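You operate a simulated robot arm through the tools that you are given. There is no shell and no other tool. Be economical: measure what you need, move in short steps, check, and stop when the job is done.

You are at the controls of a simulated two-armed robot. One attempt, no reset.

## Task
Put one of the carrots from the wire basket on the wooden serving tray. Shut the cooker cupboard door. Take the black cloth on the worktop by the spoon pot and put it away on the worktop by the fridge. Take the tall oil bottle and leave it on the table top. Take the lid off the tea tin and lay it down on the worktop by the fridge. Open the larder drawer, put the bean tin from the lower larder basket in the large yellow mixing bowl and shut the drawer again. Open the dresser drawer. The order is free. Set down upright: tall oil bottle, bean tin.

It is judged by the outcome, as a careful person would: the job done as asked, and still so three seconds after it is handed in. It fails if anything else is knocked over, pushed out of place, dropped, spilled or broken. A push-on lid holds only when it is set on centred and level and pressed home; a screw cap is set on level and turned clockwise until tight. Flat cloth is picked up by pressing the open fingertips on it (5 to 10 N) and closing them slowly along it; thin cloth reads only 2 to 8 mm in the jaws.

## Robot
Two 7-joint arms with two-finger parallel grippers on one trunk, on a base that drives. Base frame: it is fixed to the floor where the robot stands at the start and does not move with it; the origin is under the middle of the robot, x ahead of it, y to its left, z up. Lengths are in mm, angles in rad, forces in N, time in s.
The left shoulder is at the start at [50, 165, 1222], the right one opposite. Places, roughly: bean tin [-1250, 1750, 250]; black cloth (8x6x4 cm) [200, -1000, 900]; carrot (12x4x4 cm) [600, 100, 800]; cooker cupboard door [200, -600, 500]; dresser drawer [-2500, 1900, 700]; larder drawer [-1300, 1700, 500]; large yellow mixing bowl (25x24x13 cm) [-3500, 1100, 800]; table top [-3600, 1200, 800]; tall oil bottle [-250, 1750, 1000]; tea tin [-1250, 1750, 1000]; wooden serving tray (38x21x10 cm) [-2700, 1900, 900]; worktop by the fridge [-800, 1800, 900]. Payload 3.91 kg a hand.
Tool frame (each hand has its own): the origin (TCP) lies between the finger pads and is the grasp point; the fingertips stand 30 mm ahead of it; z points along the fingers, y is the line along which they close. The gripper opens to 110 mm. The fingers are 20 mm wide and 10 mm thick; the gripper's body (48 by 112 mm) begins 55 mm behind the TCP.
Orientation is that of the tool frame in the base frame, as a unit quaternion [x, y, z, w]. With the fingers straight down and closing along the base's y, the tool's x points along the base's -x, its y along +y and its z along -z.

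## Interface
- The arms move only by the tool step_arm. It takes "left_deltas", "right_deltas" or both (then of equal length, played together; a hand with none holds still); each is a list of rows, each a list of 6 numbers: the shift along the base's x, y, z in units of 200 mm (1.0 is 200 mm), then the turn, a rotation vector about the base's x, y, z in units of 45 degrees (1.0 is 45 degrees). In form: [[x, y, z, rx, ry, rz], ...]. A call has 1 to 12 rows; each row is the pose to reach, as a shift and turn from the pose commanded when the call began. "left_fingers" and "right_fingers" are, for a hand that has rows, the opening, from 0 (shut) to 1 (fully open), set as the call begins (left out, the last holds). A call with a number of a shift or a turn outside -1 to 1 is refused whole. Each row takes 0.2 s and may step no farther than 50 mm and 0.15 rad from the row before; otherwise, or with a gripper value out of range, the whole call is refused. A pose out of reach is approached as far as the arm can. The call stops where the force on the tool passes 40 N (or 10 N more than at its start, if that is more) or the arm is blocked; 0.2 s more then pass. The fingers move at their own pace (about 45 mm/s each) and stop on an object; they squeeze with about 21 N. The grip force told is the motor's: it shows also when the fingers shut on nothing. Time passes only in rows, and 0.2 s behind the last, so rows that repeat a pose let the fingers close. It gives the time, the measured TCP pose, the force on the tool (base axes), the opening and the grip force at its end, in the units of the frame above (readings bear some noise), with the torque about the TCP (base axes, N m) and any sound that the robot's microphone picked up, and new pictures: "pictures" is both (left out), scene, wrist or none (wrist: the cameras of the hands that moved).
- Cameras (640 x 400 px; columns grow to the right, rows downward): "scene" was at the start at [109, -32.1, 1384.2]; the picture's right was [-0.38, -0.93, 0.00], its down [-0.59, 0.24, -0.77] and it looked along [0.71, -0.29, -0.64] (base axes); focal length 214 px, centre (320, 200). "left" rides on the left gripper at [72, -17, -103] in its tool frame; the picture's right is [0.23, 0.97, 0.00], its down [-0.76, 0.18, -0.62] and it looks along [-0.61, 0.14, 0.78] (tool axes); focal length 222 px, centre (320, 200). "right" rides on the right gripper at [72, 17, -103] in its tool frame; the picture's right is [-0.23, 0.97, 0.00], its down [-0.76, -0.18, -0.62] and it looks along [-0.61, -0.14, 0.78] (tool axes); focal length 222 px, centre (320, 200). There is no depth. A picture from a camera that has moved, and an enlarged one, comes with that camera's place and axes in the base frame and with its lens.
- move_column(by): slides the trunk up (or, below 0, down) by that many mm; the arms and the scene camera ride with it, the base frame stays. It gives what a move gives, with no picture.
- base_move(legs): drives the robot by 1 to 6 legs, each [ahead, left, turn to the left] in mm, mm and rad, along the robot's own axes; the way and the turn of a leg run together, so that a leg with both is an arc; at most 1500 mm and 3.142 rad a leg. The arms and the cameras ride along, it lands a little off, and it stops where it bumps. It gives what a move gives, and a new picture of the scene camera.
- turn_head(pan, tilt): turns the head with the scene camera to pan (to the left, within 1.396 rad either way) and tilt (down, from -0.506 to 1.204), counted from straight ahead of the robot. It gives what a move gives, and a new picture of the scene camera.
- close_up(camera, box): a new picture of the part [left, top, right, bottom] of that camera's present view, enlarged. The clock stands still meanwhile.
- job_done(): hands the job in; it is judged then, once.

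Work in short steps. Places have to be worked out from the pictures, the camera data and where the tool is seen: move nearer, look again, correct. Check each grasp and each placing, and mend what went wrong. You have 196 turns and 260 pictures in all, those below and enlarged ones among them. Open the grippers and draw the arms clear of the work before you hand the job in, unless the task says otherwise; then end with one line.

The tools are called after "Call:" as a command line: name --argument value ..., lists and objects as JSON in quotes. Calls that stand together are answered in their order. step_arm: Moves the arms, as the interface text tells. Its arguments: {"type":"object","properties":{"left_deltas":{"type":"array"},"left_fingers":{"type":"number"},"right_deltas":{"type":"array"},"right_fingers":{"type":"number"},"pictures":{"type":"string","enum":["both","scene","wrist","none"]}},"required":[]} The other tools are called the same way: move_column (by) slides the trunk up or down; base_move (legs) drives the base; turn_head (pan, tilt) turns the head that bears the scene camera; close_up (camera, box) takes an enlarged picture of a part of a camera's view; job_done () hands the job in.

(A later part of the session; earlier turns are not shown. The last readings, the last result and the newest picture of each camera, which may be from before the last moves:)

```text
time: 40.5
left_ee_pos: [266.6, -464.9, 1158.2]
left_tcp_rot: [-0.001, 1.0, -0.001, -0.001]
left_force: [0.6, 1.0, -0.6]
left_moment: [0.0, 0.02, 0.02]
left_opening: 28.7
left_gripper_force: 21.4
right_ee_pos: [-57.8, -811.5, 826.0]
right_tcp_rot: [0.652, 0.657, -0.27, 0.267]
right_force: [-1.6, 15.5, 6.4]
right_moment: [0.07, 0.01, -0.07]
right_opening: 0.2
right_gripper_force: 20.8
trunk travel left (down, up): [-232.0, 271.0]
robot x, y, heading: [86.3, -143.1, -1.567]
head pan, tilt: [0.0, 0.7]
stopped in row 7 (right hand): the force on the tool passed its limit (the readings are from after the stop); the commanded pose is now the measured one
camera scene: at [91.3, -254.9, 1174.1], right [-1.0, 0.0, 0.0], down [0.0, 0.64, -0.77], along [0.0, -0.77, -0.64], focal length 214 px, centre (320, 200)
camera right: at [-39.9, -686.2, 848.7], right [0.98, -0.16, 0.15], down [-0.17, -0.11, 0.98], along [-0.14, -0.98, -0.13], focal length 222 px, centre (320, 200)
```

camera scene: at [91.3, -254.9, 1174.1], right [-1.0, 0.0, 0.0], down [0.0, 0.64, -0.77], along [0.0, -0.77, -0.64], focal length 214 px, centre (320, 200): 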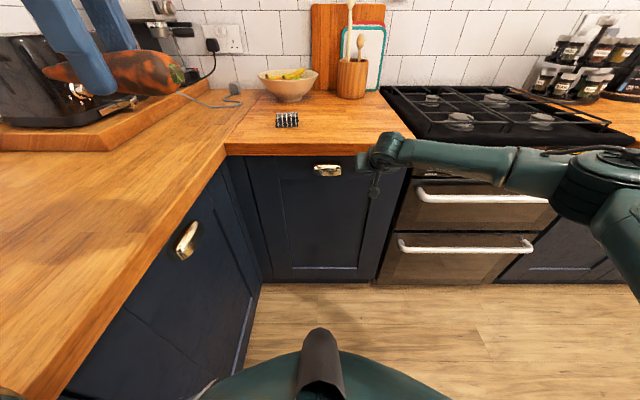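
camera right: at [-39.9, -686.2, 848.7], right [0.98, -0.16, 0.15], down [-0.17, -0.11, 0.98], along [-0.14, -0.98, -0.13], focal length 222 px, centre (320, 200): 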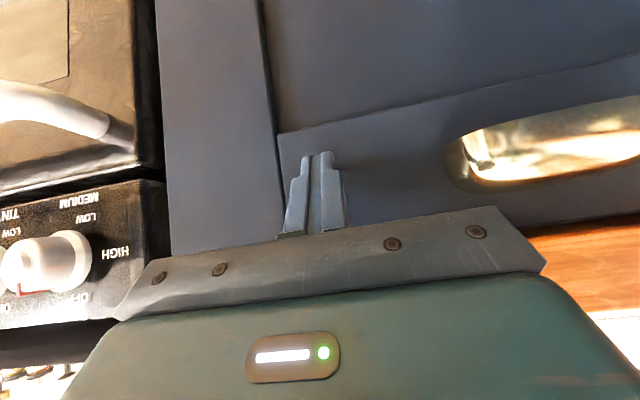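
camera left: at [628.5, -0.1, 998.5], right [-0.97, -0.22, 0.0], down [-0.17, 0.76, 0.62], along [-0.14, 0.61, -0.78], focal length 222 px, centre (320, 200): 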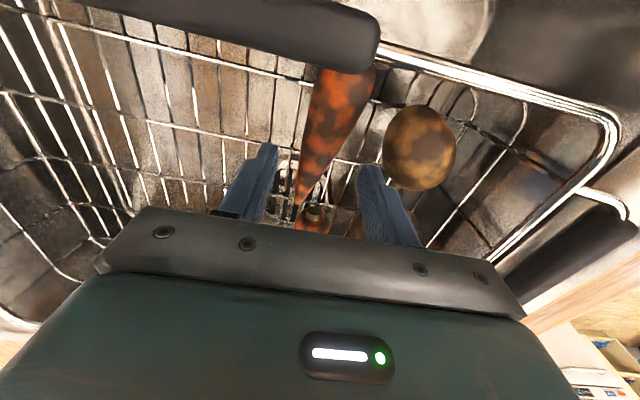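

Door is shut flush. Next the cloth: withdraw and raise the right hand, tuck the left aside, then drive closer.

Call:
step_arm --right_deltas '[[0, 0.15, 0.02, 0, 0, 0], [0, 0.3, 0.1, 0.17, 0, 0], [0, 0.45, 0.3, 0.34, 0, 0], [0, 0.6, 0.5, 0.51, 0, 0], [0.1, 0.7, 0.7, 0.68, 0, 0], [0.2, 0.75, 0.85, 0.85, 0, 0], [0.3, 0.75, 1.0, 1.0, 0, 0]]' --left_deltas '[[0.1, 0.05, 0, 0, 0, 0], [0.2, 0.1, 0, 0, 0, 0], [0.3, 0.15, 0, 0, 0, 0], [0.4, 0.2, 0, 0, 0, 0], [0.4, 0.25, 0, 0, 0, 0], [0.4, 0.25, 0, 0, 0, 0], [0.4, 0.25, 0, 0, 0, 0]]' --right_fingers 1.0 --pictures "none"

Call:
base_move --legs '[[320, 0, 0]]'

Call:
move_column --by 120

```text
time: 42.1
left_ee_pos: [346.6, -417.7, 1157.5]
left_tcp_rot: [-0.001, 1.0, -0.001, -0.001]
left_force: [-0.1, 0.4, -1.1]
left_moment: [0.0, 0.0, -0.01]
left_opening: 28.7
left_gripper_force: 20.9
right_ee_pos: [4.1, -662.4, 1024.8]
right_tcp_rot: [0.704, 0.71, 0.002, -0.004]
right_force: [-1.0, 1.0, -0.2]
right_moment: [-0.01, -0.01, 0.01]
right_opening: 109.9
right_gripper_force: 0.1
trunk travel left (down, up): [-232.0, 271.0]
robot x, y, heading: [93.8, -143.8, -1.569]
head pan, tilt: [0.0, 0.7]
```

```text
time: 44.2
left_ee_pos: [346.4, -737.2, 1157.2]
left_tcp_rot: [-0.001, 1.0, 0.0, -0.001]
left_force: [-0.2, -0.7, -0.7]
left_moment: [-0.01, -0.02, 0.01]
left_opening: 28.7
left_gripper_force: 21.3
right_ee_pos: [4.2, -984.2, 1025.1]
right_tcp_rot: [0.705, 0.71, 0.002, -0.004]
right_force: [1.2, 0.7, 0.7]
right_moment: [-0.01, -0.03, 0.01]
right_opening: 110.0
right_gripper_force: 0.0
trunk travel left (down, up): [-232.0, 271.0]
robot x, y, heading: [90.7, -463.0, -1.563]
head pan, tilt: [0.0, 0.7]
camera scene: at [91.7, -577.5, 1173.8], right [-1.0, 0.0, 0.0], down [0.0, 0.64, -0.76], along [0.0, -0.76, -0.64], focal length 214 px, centre (320, 200)
```

scene: 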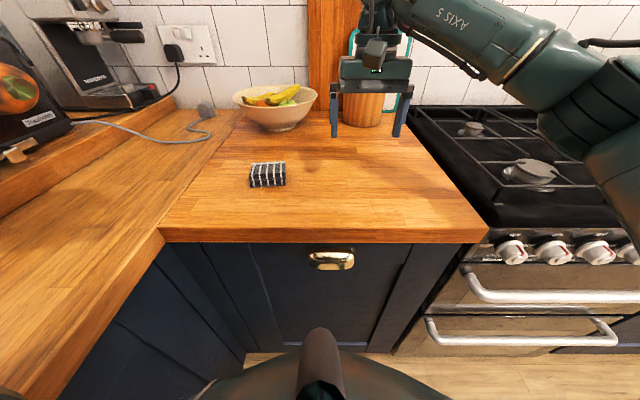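

```text
time: 45.7
left_ee_pos: [346.7, -737.6, 1277.9]
left_tcp_rot: [-0.001, 1.0, 0.0, -0.001]
left_force: [-0.4, -0.9, -1.2]
left_moment: [0.03, 0.0, 0.0]
left_opening: 28.6
left_gripper_force: 21.2
right_ee_pos: [4.8, -983.8, 1146.0]
right_tcp_rot: [0.704, 0.71, 0.003, -0.003]
right_force: [-0.3, -0.8, 0.3]
right_moment: [0.04, -0.04, -0.03]
right_opening: 110.3
right_gripper_force: 0.1
trunk travel left (down, up): [-352.0, 151.0]
robot x, y, heading: [87.9, -467.0, -1.571]
head pan, tilt: [0.0, 0.7]
```

Cloth at about (199,-939), 8 cm side along x, matching the jaw direction. Move the right hand above it.

Call:
step_arm --right_deltas '[[0.2, 0.1, -0.05, 0, 0, 0], [0.4, 0.2, -0.1, 0, 0, 0], [0.6, 0.22, -0.2, 0, 0, 0], [0.8, 0.225, -0.3, 0, 0, 0], [0.97, 0.225, -0.4, 0, 0, 0]]' --pictures "both"

```text
time: 46.9
left_ee_pos: [346.9, -737.1, 1277.8]
left_tcp_rot: [-0.001, 1.0, -0.001, -0.002]
left_force: [0.4, -1.0, -0.8]
left_moment: [0.02, -0.01, 0.0]
left_opening: 28.7
left_gripper_force: 21.0
right_ee_pos: [198.9, -939.1, 1063.5]
right_tcp_rot: [0.705, 0.709, 0.002, -0.003]
right_force: [0.2, 0.7, 0.8]
right_moment: [0.01, -0.01, -0.02]
right_opening: 109.8
right_gripper_force: 0.0
trunk travel left (down, up): [-352.0, 151.0]
robot x, y, heading: [90.2, -463.8, -1.566]
head pan, tilt: [0.0, 0.7]
camera scene: at [92.1, -577.3, 1293.8], right [-1.0, 0.0, 0.0], down [0.0, 0.64, -0.76], along [0.0, -0.76, -0.64], focal length 214 px, centre (320, 200)
camera right: at [216.9, -866.7, 1167.5], right [0.98, -0.22, 0.0], down [-0.17, -0.77, 0.62], along [-0.14, -0.6, -0.79], focal length 222 px, centre (320, 200)
```

scene: 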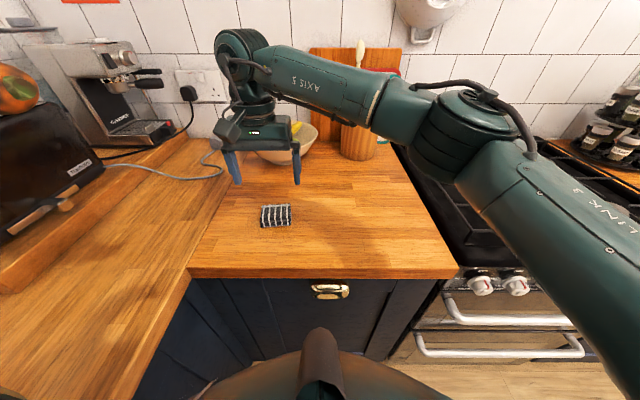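
right: 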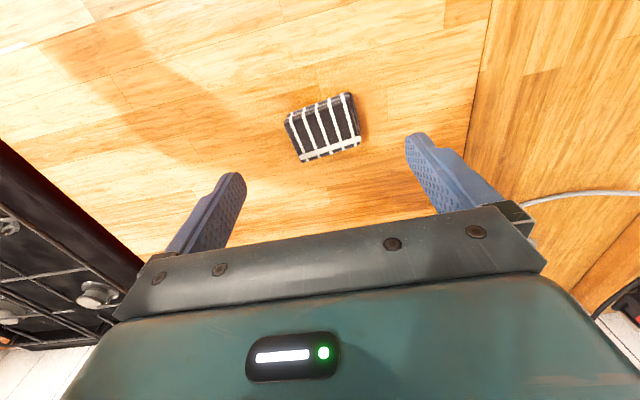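

Cloth triangulates to (201,-952,931). Correct and descend to z≈952.

Call:
step_arm --right_deltas '[[0.01, -0.065, -0.05, 0, 0, 0.05], [0.01, -0.065, -0.25, 0, 0, 0.1], [0.01, -0.065, -0.4, 0, 0, 0.1], [0.01, -0.065, -0.5, 0, 0, 0.1], [0.01, -0.065, -0.555, 0, 0, 0.1]]' --pictures "wrist"

Call:
close_up --camera "scene" --box '[200, 140, 340, 250]'

```text
time: 48.1
left_ee_pos: [346.1, -737.3, 1277.6]
left_tcp_rot: [0.0, 1.0, -0.001, 0.0]
left_force: [0.1, 0.2, -1.0]
left_moment: [0.03, 0.0, 0.04]
left_opening: 29.0
left_gripper_force: 21.8
right_ee_pos: [199.2, -951.2, 953.2]
right_tcp_rot: [0.676, 0.737, 0.003, -0.003]
right_force: [-0.1, -0.3, -0.8]
right_moment: [0.0, 0.02, -0.02]
right_opening: 109.8
right_gripper_force: 0.1
trunk travel left (down, up): [-352.0, 151.0]
robot x, y, heading: [93.4, -458.5, -1.566]
head pan, tilt: [0.0, 0.7]
camera right: at [211.3, -878.4, 1057.3], right [0.99, -0.14, 0.0], down [-0.11, -0.78, 0.62], along [-0.09, -0.61, -0.79], focal length 222 px, centre (320, 200)
```

right: 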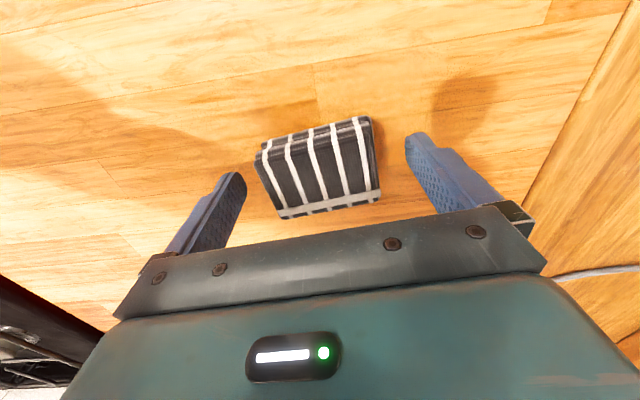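

```text
3.64 times, centred on (270, 195) of scene
camera zoom: at [91.5, -577.3, 1293.8], right [-1.0, 0.0, 0.0], down [0.0, 0.64, -0.76], along [0.0, -0.76, -0.64], focal length 780 px, centre (502, 218)
```

zoom: 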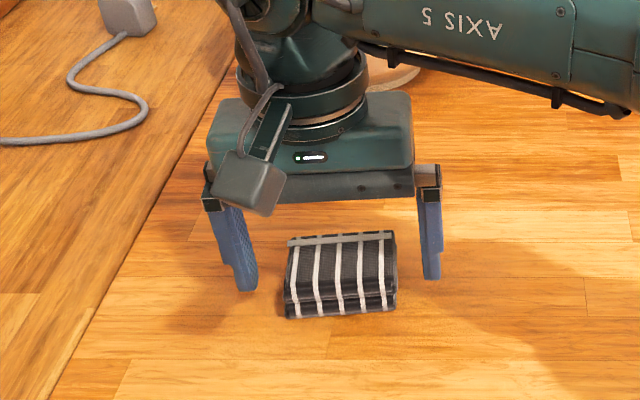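

Call:
step_arm --right_deltas '[[0, 0.02, -0.02, 0, 0, 0], [0, 0.02, -0.04, 0, 0, 0], [0, 0.02, -0.055, 0, 0, 0]]' --pictures "none"

Call:
close_up --camera "scene" --box '[200, 140, 340, 250]'

```text
time: 48.9
left_ee_pos: [347.1, -736.7, 1278.5]
left_tcp_rot: [-0.001, 1.0, -0.001, -0.001]
left_force: [0.7, 0.4, -1.4]
left_moment: [0.01, -0.01, 0.01]
left_opening: 28.8
left_gripper_force: 20.8
right_ee_pos: [199.3, -947.7, 944.1]
right_tcp_rot: [0.676, 0.737, 0.002, -0.003]
right_force: [0.4, -0.2, 0.0]
right_moment: [-0.01, 0.03, 0.02]
right_opening: 109.7
right_gripper_force: 0.1
trunk travel left (down, up): [-352.0, 151.0]
robot x, y, heading: [86.7, -464.4, -1.571]
head pan, tilt: [0.0, 0.7]
```

```text
3.64 times, centred on (270, 195) of scene
camera zoom: at [91.5, -577.3, 1293.8], right [-1.0, 0.0, 0.0], down [0.0, 0.64, -0.76], along [0.0, -0.76, -0.64], focal length 780 px, centre (502, 218)
```

zoom: 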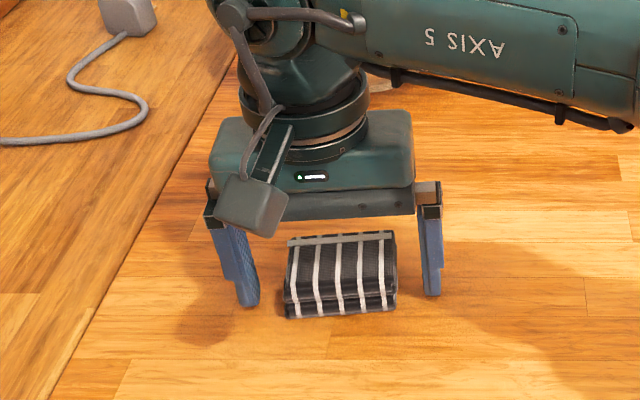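

Call:
step_arm --right_deltas '[[0, 0.01, -0.015, 0, 0, 0], [0, 0.015, -0.03, 0, 0, 0], [0, 0.015, -0.04, 0, 0, 0]]' --pictures "none"

Call:
step_arm --right_deltas '[[0, 0, 0, 0, 0, 0], [0, 0, 0, 0, 0, 0], [0, 0, 0, 0, 0, 0], [0, 0, 0, 0, 0, 0], [0, 0, 0, 0, 0, 0]]' --right_fingers 0 --pictures "wrist"

```text
time: 49.7
left_ee_pos: [346.4, -734.8, 1278.7]
left_tcp_rot: [-0.001, 1.0, -0.002, -0.001]
left_force: [0.0, 0.4, -0.5]
left_moment: [0.03, 0.01, 0.0]
left_opening: 28.6
left_gripper_force: 20.9
right_ee_pos: [199.4, -945.6, 939.8]
right_tcp_rot: [0.677, 0.736, 0.0, 0.0]
right_force: [1.0, -7.4, 31.9]
right_moment: [-0.11, 0.65, 0.36]
right_opening: 109.4
right_gripper_force: 0.1
trunk travel left (down, up): [-352.0, 151.0]
robot x, y, heading: [94.1, -461.2, -1.563]
head pan, tilt: [0.0, 0.7]
```

```text
time: 50.9
left_ee_pos: [345.8, -733.5, 1278.5]
left_tcp_rot: [-0.001, 1.0, -0.001, 0.0]
left_force: [0.1, -0.4, -0.3]
left_moment: [0.0, 0.02, 0.0]
left_opening: 28.5
left_gripper_force: 20.6
right_ee_pos: [199.3, -943.1, 939.9]
right_tcp_rot: [0.676, 0.737, 0.0, 0.0]
right_force: [-4.1, 2.4, 37.9]
right_moment: [-0.02, 0.56, -0.16]
right_opening: 73.8
right_gripper_force: 21.1
trunk travel left (down, up): [-352.0, 151.0]
robot x, y, heading: [90.2, -459.4, -1.567]
head pan, tilt: [0.0, 0.7]
camera right: at [211.2, -869.3, 1043.1], right [0.99, -0.14, 0.0], down [-0.11, -0.77, 0.62], along [-0.09, -0.62, -0.78], focal length 222 px, centre (320, 200)
```

right: 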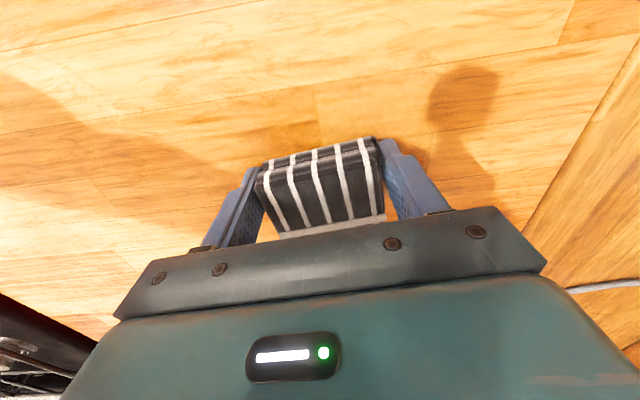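

Gripped at 74 mm. Lifting and retracting.

Call:
step_arm --right_deltas '[[0, 0, 0.1, 0, 0, 0], [0, 0, 0.3, 0, 0, 0], [0, 0.1, 0.5, 0, 0, 0], [-0.15, 0.25, 0.7, 0, 0, 0], [-0.3, 0.45, 0.8, 0, 0, 0], [-0.5, 0.6, 0.9, 0, 0, 0], [-0.65, 0.75, 0.9, 0, 0, 0]]' --pictures "wrist"

```text
refused: row 4 steps farther than a row can; nothing moved
```

Call:
step_arm --right_deltas '[[0, 0, 0.1, 0, 0, 0], [0, 0, 0.3, 0, 0, 0], [0, 0.1, 0.5, 0, 0, 0], [-0.1, 0.2, 0.65, 0, 0, 0], [-0.25, 0.35, 0.75, 0, 0, 0], [-0.4, 0.5, 0.85, 0, 0, 0], [-0.55, 0.65, 0.9, 0, 0, 0], [-0.65, 0.75, 0.9, 0, 0, 0]]' --pictures "wrist"

```text
time: 52.7
left_ee_pos: [346.0, -735.6, 1277.5]
left_tcp_rot: [-0.001, 1.0, -0.001, 0.0]
left_force: [-0.7, -0.9, -1.6]
left_moment: [-0.01, -0.03, 0.01]
left_opening: 28.7
left_gripper_force: 20.7
right_ee_pos: [69.9, -793.1, 1115.0]
right_tcp_rot: [0.676, 0.737, 0.001, -0.004]
right_force: [-0.4, 0.1, -0.4]
right_moment: [0.02, 0.01, -0.04]
right_opening: 73.5
right_gripper_force: 20.9
trunk travel left (down, up): [-352.0, 151.0]
robot x, y, heading: [92.0, -464.3, -1.571]
head pan, tilt: [0.0, 0.7]
camera right: at [82.0, -720.2, 1218.9], right [0.99, -0.14, 0.0], down [-0.11, -0.78, 0.62], along [-0.09, -0.61, -0.79], focal length 222 px, centre (320, 200)
```

right: 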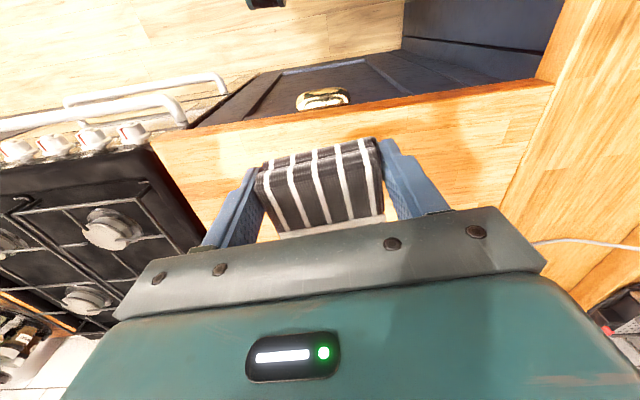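

Cloth held. Back away to the room's middle and turn toward the far (+y) worktops.

Call:
base_move --legs '[[-600, -400, 0], [0, 0, 3.1]]'

Call:
turn_head --pan 0.5 --tilt 0.35

```text
time: 63.9
left_ee_pos: [-560.9, 415.8, 1277.9]
left_tcp_rot: [1.0, -0.016, 0.0, 0.0]
left_force: [0.6, -0.6, -0.5]
left_moment: [0.01, 0.03, 0.03]
left_opening: 28.6
left_gripper_force: 20.7
right_ee_pos: [-284.3, 463.6, 1114.3]
right_tcp_rot: [0.726, -0.688, 0.003, 0.001]
right_force: [-0.2, 0.4, -0.9]
right_moment: [-0.01, 0.05, -0.05]
right_opening: 73.6
right_gripper_force: 21.4
trunk travel left (down, up): [-352.0, 151.0]
robot x, y, heading: [-315.0, 133.3, 1.543]
head pan, tilt: [0.0, 0.7]
camera scene: at [-309.8, 246.9, 1293.8], right [1.0, -0.03, 0.0], down [-0.02, -0.64, -0.76], along [0.02, 0.76, -0.64], focal length 214 px, centre (320, 200)
```

scene: 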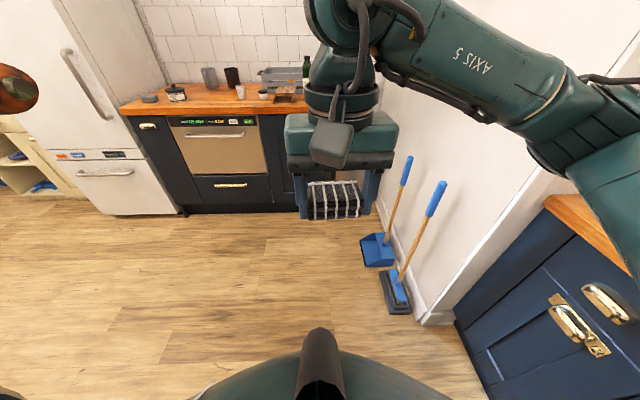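

```text
time: 64.9
left_ee_pos: [-561.5, 415.0, 1276.4]
left_tcp_rot: [1.0, -0.016, 0.001, -0.001]
left_force: [0.3, -0.6, -0.3]
left_moment: [0.02, 0.0, 0.0]
left_opening: 28.6
left_gripper_force: 21.0
right_ee_pos: [-282.8, 464.0, 1114.8]
right_tcp_rot: [0.725, -0.689, 0.003, 0.002]
right_force: [-0.5, 0.3, 0.2]
right_moment: [0.0, 0.0, 0.0]
right_opening: 73.3
right_gripper_force: 20.7
trunk travel left (down, up): [-352.0, 151.0]
robot x, y, heading: [-310.8, 130.1, 1.538]
head pan, tilt: [0.499, 0.351]
camera scene: at [-354.4, 245.1, 1325.2], right [0.89, 0.45, 0.0], down [0.16, -0.31, -0.94], along [-0.42, 0.84, -0.34], focal length 214 px, centre (320, 200)
```

scene: 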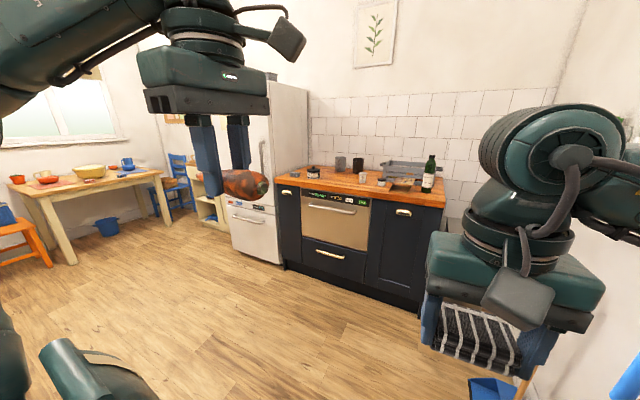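

Call:
close_up --camera "scene" --box '[220, 80, 460, 230]'

Call:
base_move --legs '[[600, 350, 0]]'

```text
2.67 times, centred on (340, 155) of scene
camera zoom: at [-354.4, 245.1, 1325.2], right [0.89, 0.45, 0.0], down [0.16, -0.31, -0.94], along [-0.42, 0.84, -0.34], focal length 572 px, centre (267, 320)
```

zoom: 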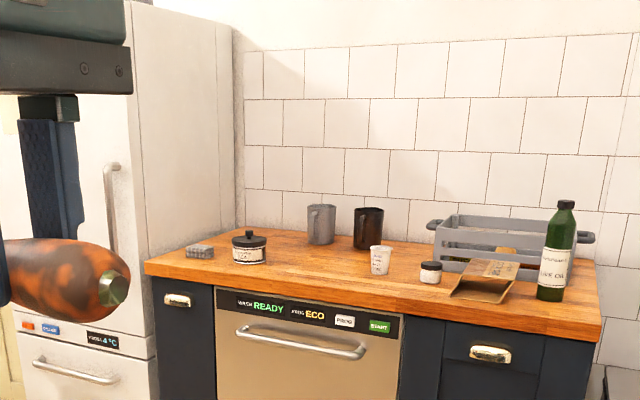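

```text
time: 68.7
left_ee_pos: [-897.9, 1021.5, 1276.5]
left_tcp_rot: [1.0, -0.011, 0.001, -0.001]
left_force: [-0.2, -0.2, -1.0]
left_moment: [-0.01, 0.02, 0.01]
left_opening: 28.4
left_gripper_force: 21.5
right_ee_pos: [-621.4, 1072.1, 1115.8]
right_tcp_rot: [0.728, -0.685, 0.004, 0.002]
right_force: [-1.0, 0.3, 0.0]
right_moment: [-0.03, -0.02, 0.02]
right_opening: 73.4
right_gripper_force: 20.9
trunk travel left (down, up): [-352.0, 151.0]
robot x, y, heading: [-650.2, 741.9, 1.549]
head pan, tilt: [0.499, 0.351]
camera scene: at [-690.2, 852.9, 1325.2], right [0.89, 0.46, 0.0], down [0.16, -0.31, -0.94], along [-0.43, 0.83, -0.34], focal length 214 px, centre (320, 200)
```

scene: 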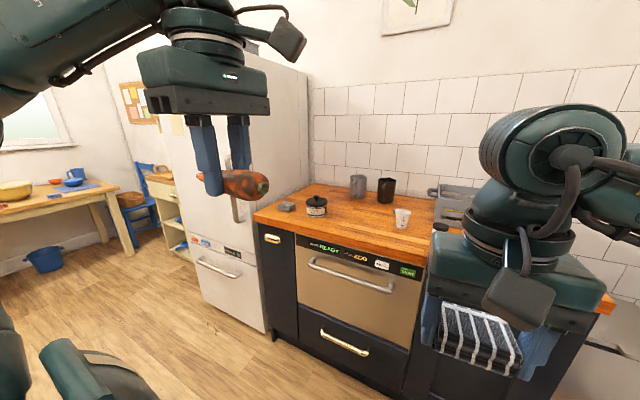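

The worktop, fridge and jars are visible. I'll drive close, to about (-940, 1190), and take a closer look at the jar with the black lid.

Call:
close_up --camera "scene" --box '[250, 160, 430, 270]'

Call:
base_move --legs '[[440, 285, 0.02]]'

Call:
turn_head --pan 0.0 --tilt 0.65

```text
3.56 times, centred on (340, 215) of scene
camera zoom: at [-690.2, 852.9, 1325.2], right [0.89, 0.46, 0.0], down [0.16, -0.31, -0.94], along [-0.43, 0.83, -0.34], focal length 763 px, centre (249, 147)
```

zoom: 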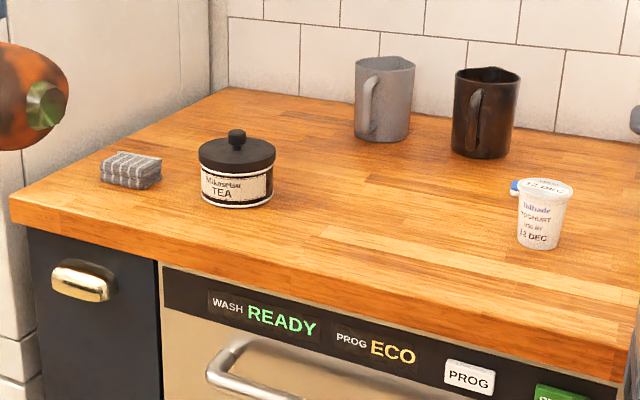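

```text
time: 71.7
left_ee_pos: [-1183.5, 1460.2, 1277.4]
left_tcp_rot: [1.0, 0.0, 0.001, -0.001]
left_force: [0.0, 0.8, -1.0]
left_moment: [-0.02, 0.0, 0.02]
left_opening: 28.5
left_gripper_force: 20.5
right_ee_pos: [-907.0, 1515.3, 1114.5]
right_tcp_rot: [0.736, -0.677, 0.003, 0.002]
right_force: [-1.1, 0.1, -0.2]
right_moment: [-0.02, -0.02, 0.01]
right_opening: 73.3
right_gripper_force: 21.3
trunk travel left (down, up): [-352.0, 151.0]
robot x, y, heading: [-930.3, 1185.6, 1.573]
head pan, tilt: [0.499, 0.351]
camera scene: at [-971.3, 1295.8, 1325.2], right [0.88, 0.48, 0.0], down [0.16, -0.3, -0.94], along [-0.45, 0.82, -0.34], focal length 214 px, centre (320, 200)
```

scene: 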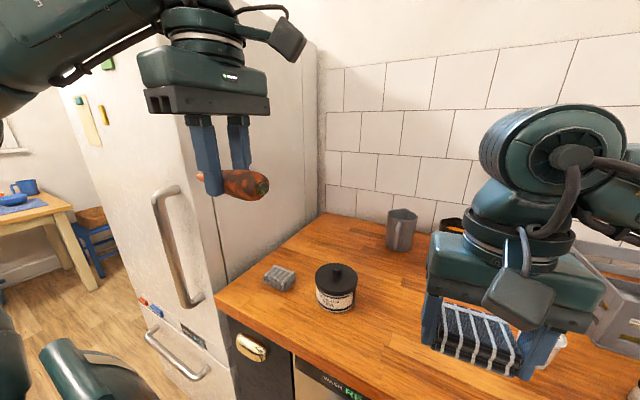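

```text
time: 72.7
left_ee_pos: [-1182.3, 1459.6, 1276.7]
left_tcp_rot: [1.0, 0.0, 0.001, -0.001]
left_force: [0.2, -0.6, -1.7]
left_moment: [-0.01, -0.01, 0.03]
left_opening: 28.9
left_gripper_force: 21.2
right_ee_pos: [-907.6, 1517.0, 1115.6]
right_tcp_rot: [0.736, -0.677, 0.004, 0.002]
right_force: [-0.8, -0.2, -0.6]
right_moment: [0.02, 0.0, -0.04]
right_opening: 73.5
right_gripper_force: 21.2
trunk travel left (down, up): [-352.0, 151.0]
robot x, y, heading: [-925.2, 1181.0, 1.57]
head pan, tilt: [0.0, 0.649]
camera scene: at [-926.6, 1300.6, 1298.2], right [1.0, 0.0, 0.0], down [0.0, -0.6, -0.8], along [0.0, 0.8, -0.6], focal length 214 px, centre (320, 200)
```

scene: 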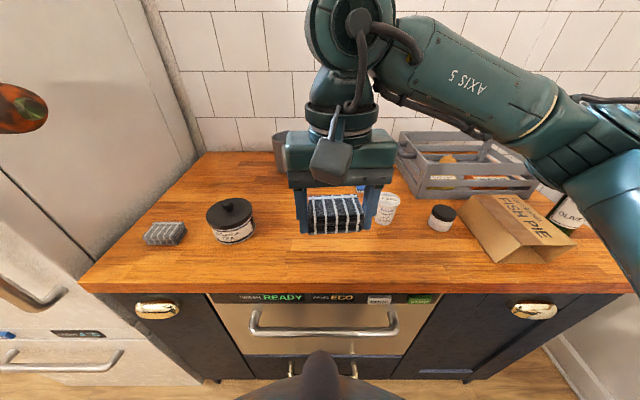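

The tea tin (knobbed lid) is at about (-1132,1690). I'll set the cloth on the free front area at about (-955,1610).

Call:
step_arm --right_deltas '[[-0.1, 0.2, -0.05, 0, 0, 0], [-0.2, 0.38, -0.15, 0, 0, 0], [-0.24, 0.47, -0.35, 0, 0, 0], [-0.24, 0.47, -0.55, 0, 0, 0], [-0.24, 0.47, -0.7, 0, 0, 0], [-0.24, 0.47, -0.8, 0, 0, 0], [-0.24, 0.47, -0.83, 0, 0, 0], [-0.24, 0.47, -0.85, 0, 0, 0], [-0.24, 0.47, -0.87, 0, 0, 0]]' --pictures "scene"

```text
time: 74.7
left_ee_pos: [-1183.8, 1458.8, 1276.4]
left_tcp_rot: [1.0, 0.0, 0.001, -0.001]
left_force: [-0.3, 1.0, -0.6]
left_moment: [0.01, 0.0, -0.01]
left_opening: 28.7
left_gripper_force: 21.3
right_ee_pos: [-954.1, 1610.1, 941.7]
right_tcp_rot: [0.735, -0.678, 0.003, 0.002]
right_force: [0.4, 0.1, -0.2]
right_moment: [-0.01, 0.0, 0.0]
right_opening: 73.2
right_gripper_force: 20.4
trunk travel left (down, up): [-352.0, 151.0]
robot x, y, heading: [-927.6, 1187.0, 1.567]
head pan, tilt: [0.0, 0.649]
camera scene: at [-926.5, 1300.6, 1298.2], right [1.0, 0.0, 0.0], down [0.0, -0.6, -0.8], along [0.0, 0.8, -0.6], focal length 214 px, centre (320, 200)
```

scene: 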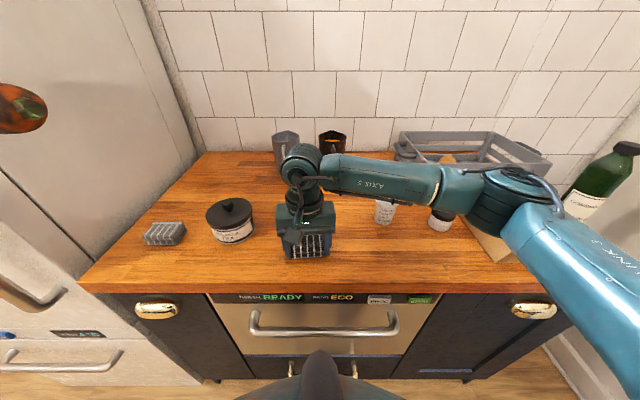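

Call:
step_arm --right_deltas '[[0, 0, -0.01, 0, 0, 0], [0, 0, -0.02, 0, 0, 0]]' --pictures "none"

Call:
step_arm --right_deltas '[[0, 0, 0.0, 0, 0, 0], [0, 0, 0.0, 0, 0, 0], [0, 0, 0.02, 0, 0, 0], [0, 0, 0.1, 0, 0, 0], [0, 0, 0.3, 0, 0, 0], [0, -0.1, 0.5, 0, 0, 0], [0, -0.2, 0.7, 0, 0, 0]]' --right_fingers 1.0 --pictures "both"

```text
time: 75.2
left_ee_pos: [-1183.4, 1458.0, 1278.5]
left_tcp_rot: [1.0, -0.001, 0.0, -0.002]
left_force: [0.5, 0.5, -1.0]
left_moment: [0.0, 0.0, 0.01]
left_opening: 28.7
left_gripper_force: 21.4
right_ee_pos: [-955.4, 1609.4, 939.9]
right_tcp_rot: [0.735, -0.678, 0.001, 0.001]
right_force: [3.2, -1.0, 20.0]
right_moment: [0.15, 0.04, 0.18]
right_opening: 73.2
right_gripper_force: 21.5
trunk travel left (down, up): [-352.0, 151.0]
robot x, y, heading: [-927.6, 1185.8, 1.572]
head pan, tilt: [0.0, 0.649]
```

```text
time: 76.8
left_ee_pos: [-1183.9, 1458.5, 1278.0]
left_tcp_rot: [1.0, -0.001, 0.002, -0.001]
left_force: [-1.0, -0.6, -0.2]
left_moment: [-0.02, 0.01, 0.0]
left_opening: 28.6
left_gripper_force: 20.9
right_ee_pos: [-954.8, 1570.9, 1077.5]
right_tcp_rot: [0.736, -0.677, 0.005, 0.001]
right_force: [0.3, -0.1, -0.2]
right_moment: [0.0, 0.0, 0.01]
right_opening: 110.0
right_gripper_force: 0.0
trunk travel left (down, up): [-352.0, 151.0]
robot x, y, heading: [-928.2, 1181.4, 1.566]
head pan, tilt: [0.0, 0.649]
camera scene: at [-926.7, 1300.2, 1298.2], right [1.0, 0.0, 0.0], down [0.0, -0.6, -0.8], along [0.0, 0.8, -0.6], focal length 214 px, centre (320, 200)
camera right: at [-966.3, 1497.7, 1181.7], right [-0.99, 0.15, 0.0], down [0.11, 0.78, 0.62], along [0.09, 0.61, -0.79], focal length 222 px, centre (320, 200)
```

scene: 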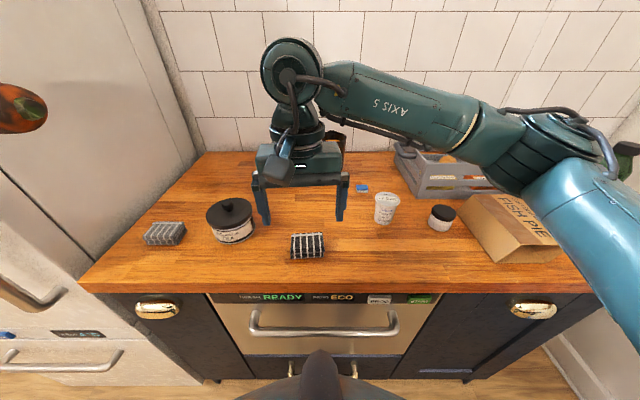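
right: 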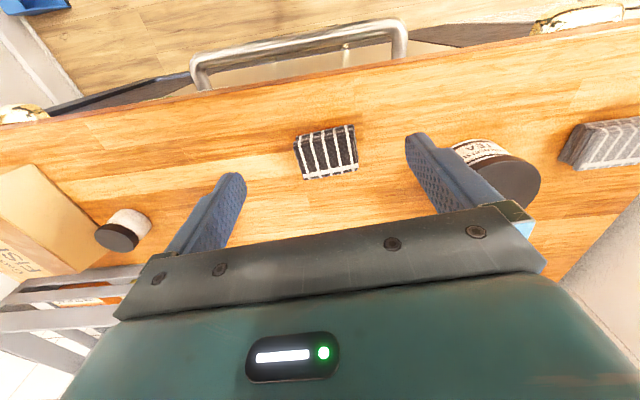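

Cloth is well placed. Next the tea lid: tuck the left hand in, raise the right, and shift the base left ~150.

Call:
step_arm --left_deltas '[[0.15, -0.1, 0, 0, 0, 0], [0.3, -0.2, 0, 0, 0, 0], [0.4, -0.3, 0, 0, 0, 0]]' --right_deltas '[[0, 0, 0.15, 0, 0, 0], [0, 0, 0.3, 0, 0, -0.1], [0, 0, 0.4, 0, 0, -0.1]]' --pictures "none"

Call:
base_move --legs '[[25, 150, 0]]'

Call:
close_up --camera "right" --box '[160, 0, 640, 300]'

```text
time: 77.7
left_ee_pos: [-1102.9, 1398.2, 1275.7]
left_tcp_rot: [1.0, 0.0, 0.001, -0.001]
left_force: [-0.7, 0.4, 0.4]
left_moment: [0.01, -0.01, -0.01]
left_opening: 28.4
left_gripper_force: 21.5
right_ee_pos: [-955.2, 1569.9, 1157.0]
right_tcp_rot: [0.708, -0.706, 0.003, 0.002]
right_force: [-0.3, 0.0, -0.5]
right_moment: [-0.02, -0.02, 0.0]
right_opening: 109.7
right_gripper_force: 0.0
trunk travel left (down, up): [-352.0, 151.0]
robot x, y, heading: [-927.7, 1180.3, 1.571]
head pan, tilt: [0.0, 0.649]
```

```text
time: 79.0
left_ee_pos: [-1254.0, 1423.9, 1276.8]
left_tcp_rot: [1.0, 0.0, 0.0, -0.001]
left_force: [-0.5, 0.2, -0.4]
left_moment: [0.0, 0.01, -0.02]
left_opening: 28.9
left_gripper_force: 20.8
right_ee_pos: [-1104.0, 1595.5, 1157.4]
right_tcp_rot: [0.708, -0.706, 0.004, 0.001]
right_force: [0.2, -0.3, 0.2]
right_moment: [-0.03, -0.05, 0.03]
right_opening: 110.0
right_gripper_force: 0.0
trunk travel left (down, up): [-352.0, 151.0]
robot x, y, heading: [-1076.3, 1209.6, 1.572]
head pan, tilt: [0.0, 0.649]
camera scene: at [-1075.8, 1325.5, 1298.2], right [1.0, 0.0, 0.0], down [0.0, -0.6, -0.8], along [0.0, 0.8, -0.6], focal length 214 px, centre (320, 200)
```

scene: 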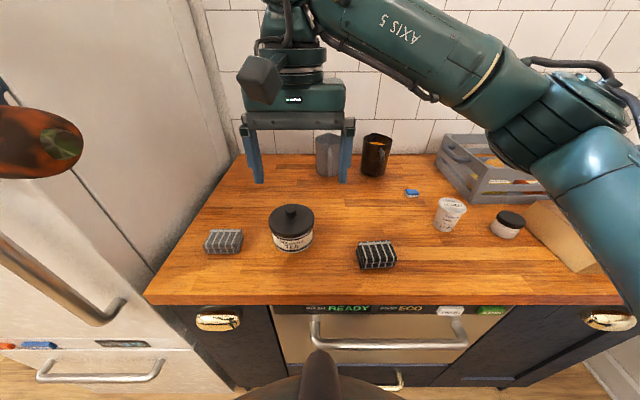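

```text
1.33 times, centred on (400, 150) of right
camera zoom: at [-1120.6, 1524.0, 1260.8], right [-0.97, 0.22, 0.0], down [0.17, 0.77, 0.62], along [0.14, 0.6, -0.79], focal length 296 px, centre (213, 267)
```

zoom: 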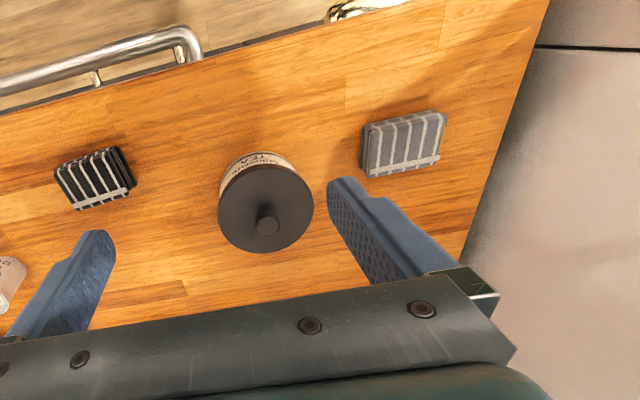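

Lid centre ≈(-1139,1667), lid top z≈990, knob top ≈1018. Move above and descend with jaws half-open around the knob.

Call:
step_arm --right_deltas '[[-0.08, 0.17, -0.05, 0, 0, 0], [-0.175, 0.355, -0.1, 0, 0, 0], [-0.175, 0.355, -0.3, 0, 0, 0], [-0.175, 0.355, -0.48, 0, 0, 0]]' --right_fingers 0.5 --pictures "wrist"

Call:
close_up --camera "scene" --box '[220, 140, 360, 260]'

```text
time: 80.0
left_ee_pos: [-1252.4, 1423.2, 1277.1]
left_tcp_rot: [1.0, -0.001, 0.0, 0.0]
left_force: [1.0, -0.2, -0.6]
left_moment: [0.01, 0.0, -0.01]
left_opening: 28.7
left_gripper_force: 20.5
right_ee_pos: [-1139.0, 1666.2, 1062.2]
right_tcp_rot: [0.709, -0.706, 0.004, 0.003]
right_force: [-1.0, 0.4, -0.2]
right_moment: [-0.03, -0.03, -0.01]
right_opening: 54.9
right_gripper_force: 0.0
trunk travel left (down, up): [-352.0, 151.0]
robot x, y, heading: [-1072.5, 1207.5, 1.574]
head pan, tilt: [0.0, 0.649]
camera right: at [-1154.9, 1594.9, 1164.6], right [-0.97, 0.22, 0.0], down [0.17, 0.77, 0.62], along [0.14, 0.6, -0.79], focal length 222 px, centre (320, 200)
```

right: 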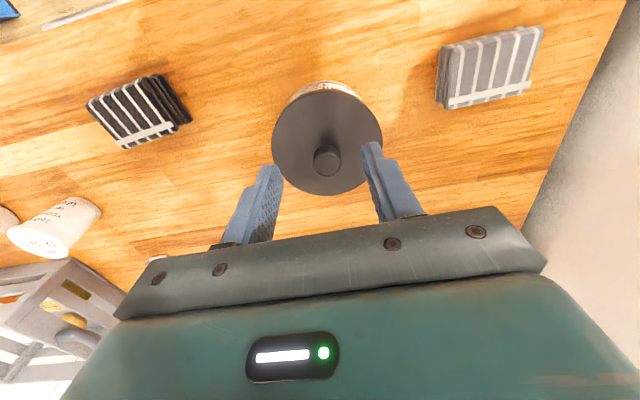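

```text
3.33 times, centred on (290, 200) of scene
camera zoom: at [-1075.1, 1325.6, 1298.2], right [1.0, 0.0, 0.0], down [0.0, -0.6, -0.8], along [0.0, 0.8, -0.6], focal length 715 px, centre (420, 200)
```

zoom: 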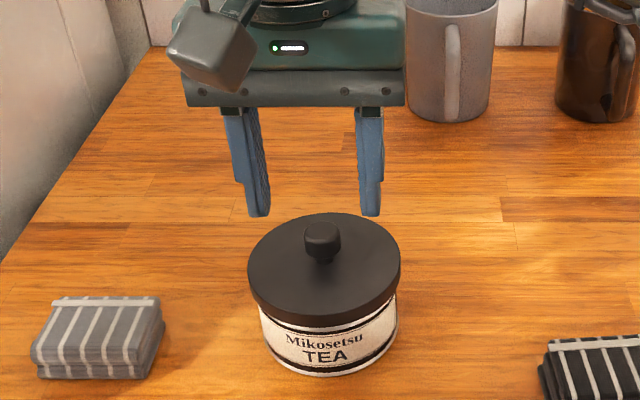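

Knob confirmed at (-1138,1667). Descending over it.

Call:
step_arm --right_deltas '[[0, 0, -0.08, 0, 0, 0], [0, 0, -0.15, 0, 0, 0], [0, 0, -0.19, 0, 0, 0]]' --pictures "none"

Call:
step_arm --right_deltas '[[0, 0, 0, 0, 0, 0], [0, 0, 0, 0, 0, 0], [0, 0, 0, 0, 0, 0], [0, 0, 0, 0, 0, 0]]' --right_fingers 0 --pictures "none"

Call:
close_up --camera "scene" --box '[220, 140, 360, 260]'

```text
time: 80.8
left_ee_pos: [-1251.9, 1424.9, 1276.7]
left_tcp_rot: [1.0, -0.001, 0.0, -0.001]
left_force: [0.1, -0.1, -1.0]
left_moment: [0.05, 0.0, 0.01]
left_opening: 28.7
left_gripper_force: 20.9
right_ee_pos: [-1137.6, 1666.5, 1024.3]
right_tcp_rot: [0.708, -0.706, 0.004, 0.003]
right_force: [0.1, 0.0, -0.4]
right_moment: [0.01, -0.01, 0.0]
right_opening: 55.0
right_gripper_force: 0.1
trunk travel left (down, up): [-352.0, 151.0]
robot x, y, heading: [-1075.5, 1209.5, 1.571]
head pan, tilt: [0.0, 0.649]
```

```text
time: 81.8
left_ee_pos: [-1252.9, 1424.0, 1276.4]
left_tcp_rot: [1.0, -0.001, 0.001, -0.001]
left_force: [0.0, 0.1, -0.5]
left_moment: [0.03, 0.0, 0.01]
left_opening: 28.8
left_gripper_force: 21.1
right_ee_pos: [-1138.7, 1666.7, 1024.8]
right_tcp_rot: [0.708, -0.706, 0.003, 0.002]
right_force: [1.3, -0.2, 0.7]
right_moment: [-0.04, -0.02, 0.01]
right_opening: 0.0
right_gripper_force: 20.9
trunk travel left (down, up): [-352.0, 151.0]
robot x, y, heading: [-1074.9, 1212.1, 1.571]
head pan, tilt: [0.0, 0.649]
```

```text
3.33 times, centred on (290, 200) of scene
camera zoom: at [-1075.0, 1325.3, 1298.2], right [1.0, 0.0, 0.0], down [0.0, -0.6, -0.8], along [0.0, 0.8, -0.6], focal length 715 px, centre (420, 200)
```

zoom: 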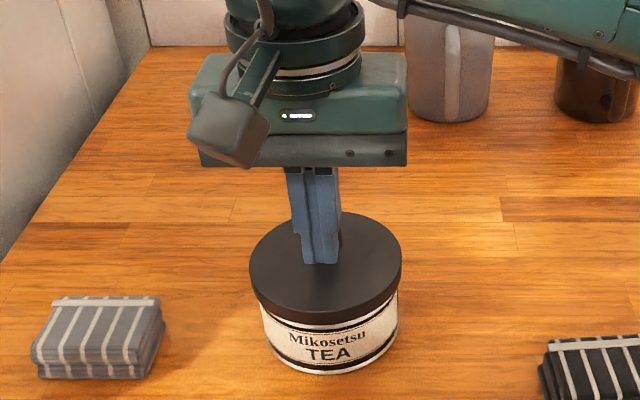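

The jaws shut on nothing, so the knob must be behind the fingers. I'll look with the wrist camera.

Call:
close_up --camera "right" --box '[220, 60, 460, 240]'

```text
2.22 times, centred on (340, 150) of right
camera zoom: at [-1154.5, 1594.5, 1127.5], right [-0.97, 0.22, 0.0], down [0.17, 0.77, 0.62], along [0.14, 0.6, -0.79], focal length 494 px, centre (276, 311)
```

zoom: 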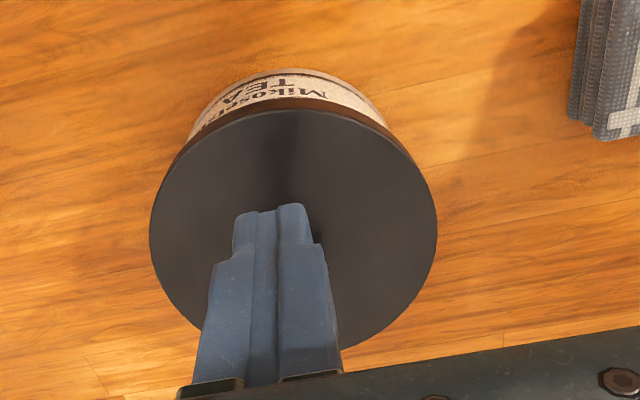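

The lid top computes to z≈981, so I gripped above the knob. Open, shift +7 in y, lower ~9 mm and close again.

Call:
step_arm --right_deltas '[[0, 0, 0, 0, 0, 0], [0, 0, 0, 0, 0, 0], [0, 0.035, 0, 0, 0, 0], [0, 0.035, -0.025, 0, 0, 0], [0, 0.035, -0.045, 0, 0, 0]]' --right_fingers 0.5 --pictures "none"

Call:
close_up --camera "right" --box '[220, 60, 460, 240]'

Call:
close_up --camera "scene" --box '[220, 140, 360, 260]'

```text
time: 83.0
left_ee_pos: [-1252.9, 1424.2, 1276.2]
left_tcp_rot: [1.0, -0.001, 0.001, -0.001]
left_force: [-0.3, 0.1, 0.5]
left_moment: [-0.02, 0.03, 0.01]
left_opening: 28.7
left_gripper_force: 21.0
right_ee_pos: [-1138.5, 1672.4, 1014.7]
right_tcp_rot: [0.708, -0.706, 0.004, 0.002]
right_force: [0.4, 0.1, -0.4]
right_moment: [0.0, -0.01, -0.01]
right_opening: 54.9
right_gripper_force: 0.0
trunk travel left (down, up): [-352.0, 151.0]
robot x, y, heading: [-1075.5, 1210.4, 1.574]
head pan, tilt: [0.0, 0.649]
```

```text
2.22 times, centred on (340, 150) of right
camera zoom: at [-1154.6, 1601.8, 1117.9], right [-0.97, 0.22, 0.0], down [0.17, 0.77, 0.62], along [0.14, 0.6, -0.79], focal length 494 px, centre (276, 311)
```

zoom: 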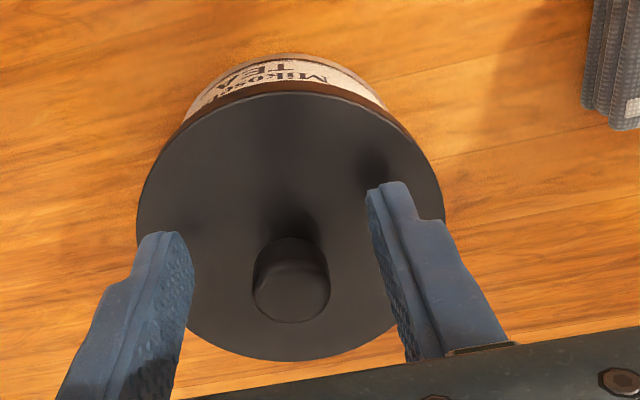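

```text
3.33 times, centred on (290, 200) of scene
camera zoom: at [-1075.0, 1325.4, 1298.2], right [1.0, 0.0, 0.0], down [0.0, -0.6, -0.8], along [0.0, 0.8, -0.6], focal length 715 px, centre (420, 200)
```

zoom: 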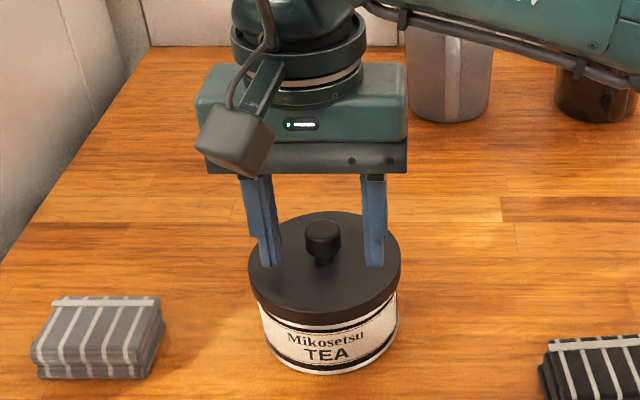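

Call:
step_arm --right_deltas '[[0, 0.01, -0.01, 0, 0, 0], [0, 0.01, -0.015, 0, 0, 0], [0, 0.01, -0.015, 0, 0, 0], [0, 0.01, -0.015, 0, 0, 0], [0, 0.01, -0.015, 0, 0, 0]]' --right_fingers 0 --pictures "none"

```text
time: 84.2
left_ee_pos: [-1251.9, 1424.4, 1277.3]
left_tcp_rot: [1.0, -0.001, 0.0, -0.001]
left_force: [-0.3, 0.1, -1.1]
left_moment: [0.01, 0.0, 0.02]
left_opening: 28.5
left_gripper_force: 20.7
right_ee_pos: [-1139.2, 1675.3, 1011.8]
right_tcp_rot: [0.709, -0.706, 0.003, 0.002]
right_force: [-1.1, 0.7, 4.0]
right_moment: [0.1, 0.07, 0.03]
right_opening: 21.0
right_gripper_force: 21.2
trunk travel left (down, up): [-352.0, 151.0]
robot x, y, heading: [-1072.9, 1207.1, 1.569]
head pan, tilt: [0.0, 0.649]
```

Knob gripped (21 mm). Lift slowly and see whether the lid comes off.

Call:
step_arm --right_deltas '[[0, 0, 0.02, 0, 0, 0], [0, 0, 0.05, 0, 0, 0], [0, 0, 0.09, 0, 0, 0], [0, 0, 0.13, 0, 0, 0]]' --pictures "scene"

```text
time: 85.2
left_ee_pos: [-1252.4, 1424.2, 1276.5]
left_tcp_rot: [1.0, 0.0, 0.001, -0.001]
left_force: [0.6, 0.8, -0.6]
left_moment: [-0.03, -0.04, -0.03]
left_opening: 28.3
left_gripper_force: 21.1
right_ee_pos: [-1139.4, 1673.9, 1037.8]
right_tcp_rot: [0.708, -0.706, 0.003, 0.002]
right_force: [-0.8, 0.4, -0.9]
right_moment: [0.01, -0.01, 0.03]
right_opening: 21.3
right_gripper_force: 20.7
trunk travel left (down, up): [-352.0, 151.0]
robot x, y, heading: [-1076.5, 1210.5, 1.576]
head pan, tilt: [0.0, 0.649]
camera scene: at [-1075.0, 1325.4, 1298.2], right [1.0, 0.0, 0.0], down [0.0, -0.6, -0.8], along [0.0, 0.8, -0.6], focal length 214 px, centre (320, 200)
```

scene: 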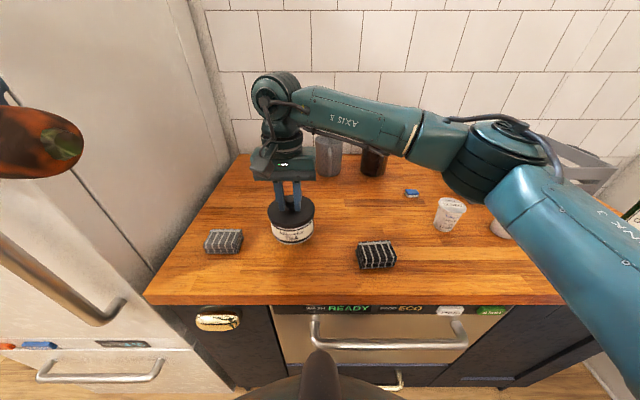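

Call:
step_arm --right_deltas '[[0, 0, 0.05, 0, 0, 0], [0, 0, 0.15, 0, 0, 0]]' --pictures "none"

Call:
close_up --camera "scene" --box '[220, 140, 360, 260]'

```text
time: 85.8
left_ee_pos: [-1252.5, 1424.2, 1275.9]
left_tcp_rot: [1.0, -0.001, 0.002, -0.002]
left_force: [-0.8, 0.6, -0.7]
left_moment: [-0.01, 0.03, -0.01]
left_opening: 28.6
left_gripper_force: 20.8
right_ee_pos: [-1137.4, 1674.3, 1067.6]
right_tcp_rot: [0.709, -0.706, 0.004, 0.002]
right_force: [-1.0, -0.4, -1.4]
right_moment: [-0.02, -0.03, -0.01]
right_opening: 20.7
right_gripper_force: 21.3
trunk travel left (down, up): [-352.0, 151.0]
robot x, y, heading: [-1073.1, 1211.4, 1.571]
head pan, tilt: [0.0, 0.649]
```

```text
3.33 times, centred on (290, 200) of scene
camera zoom: at [-1075.1, 1325.3, 1298.2], right [1.0, 0.0, 0.0], down [0.0, -0.6, -0.8], along [0.0, 0.8, -0.6], focal length 715 px, centre (420, 200)
```

zoom: 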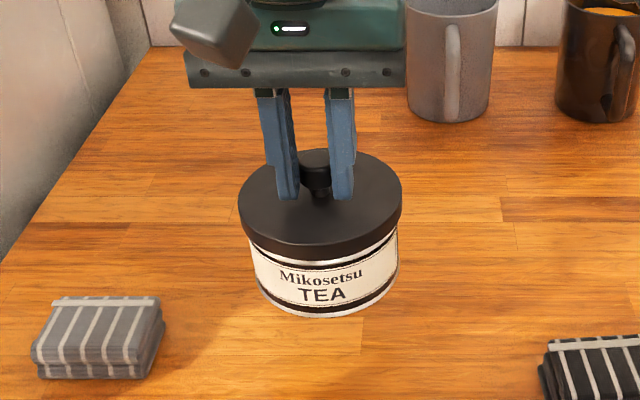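

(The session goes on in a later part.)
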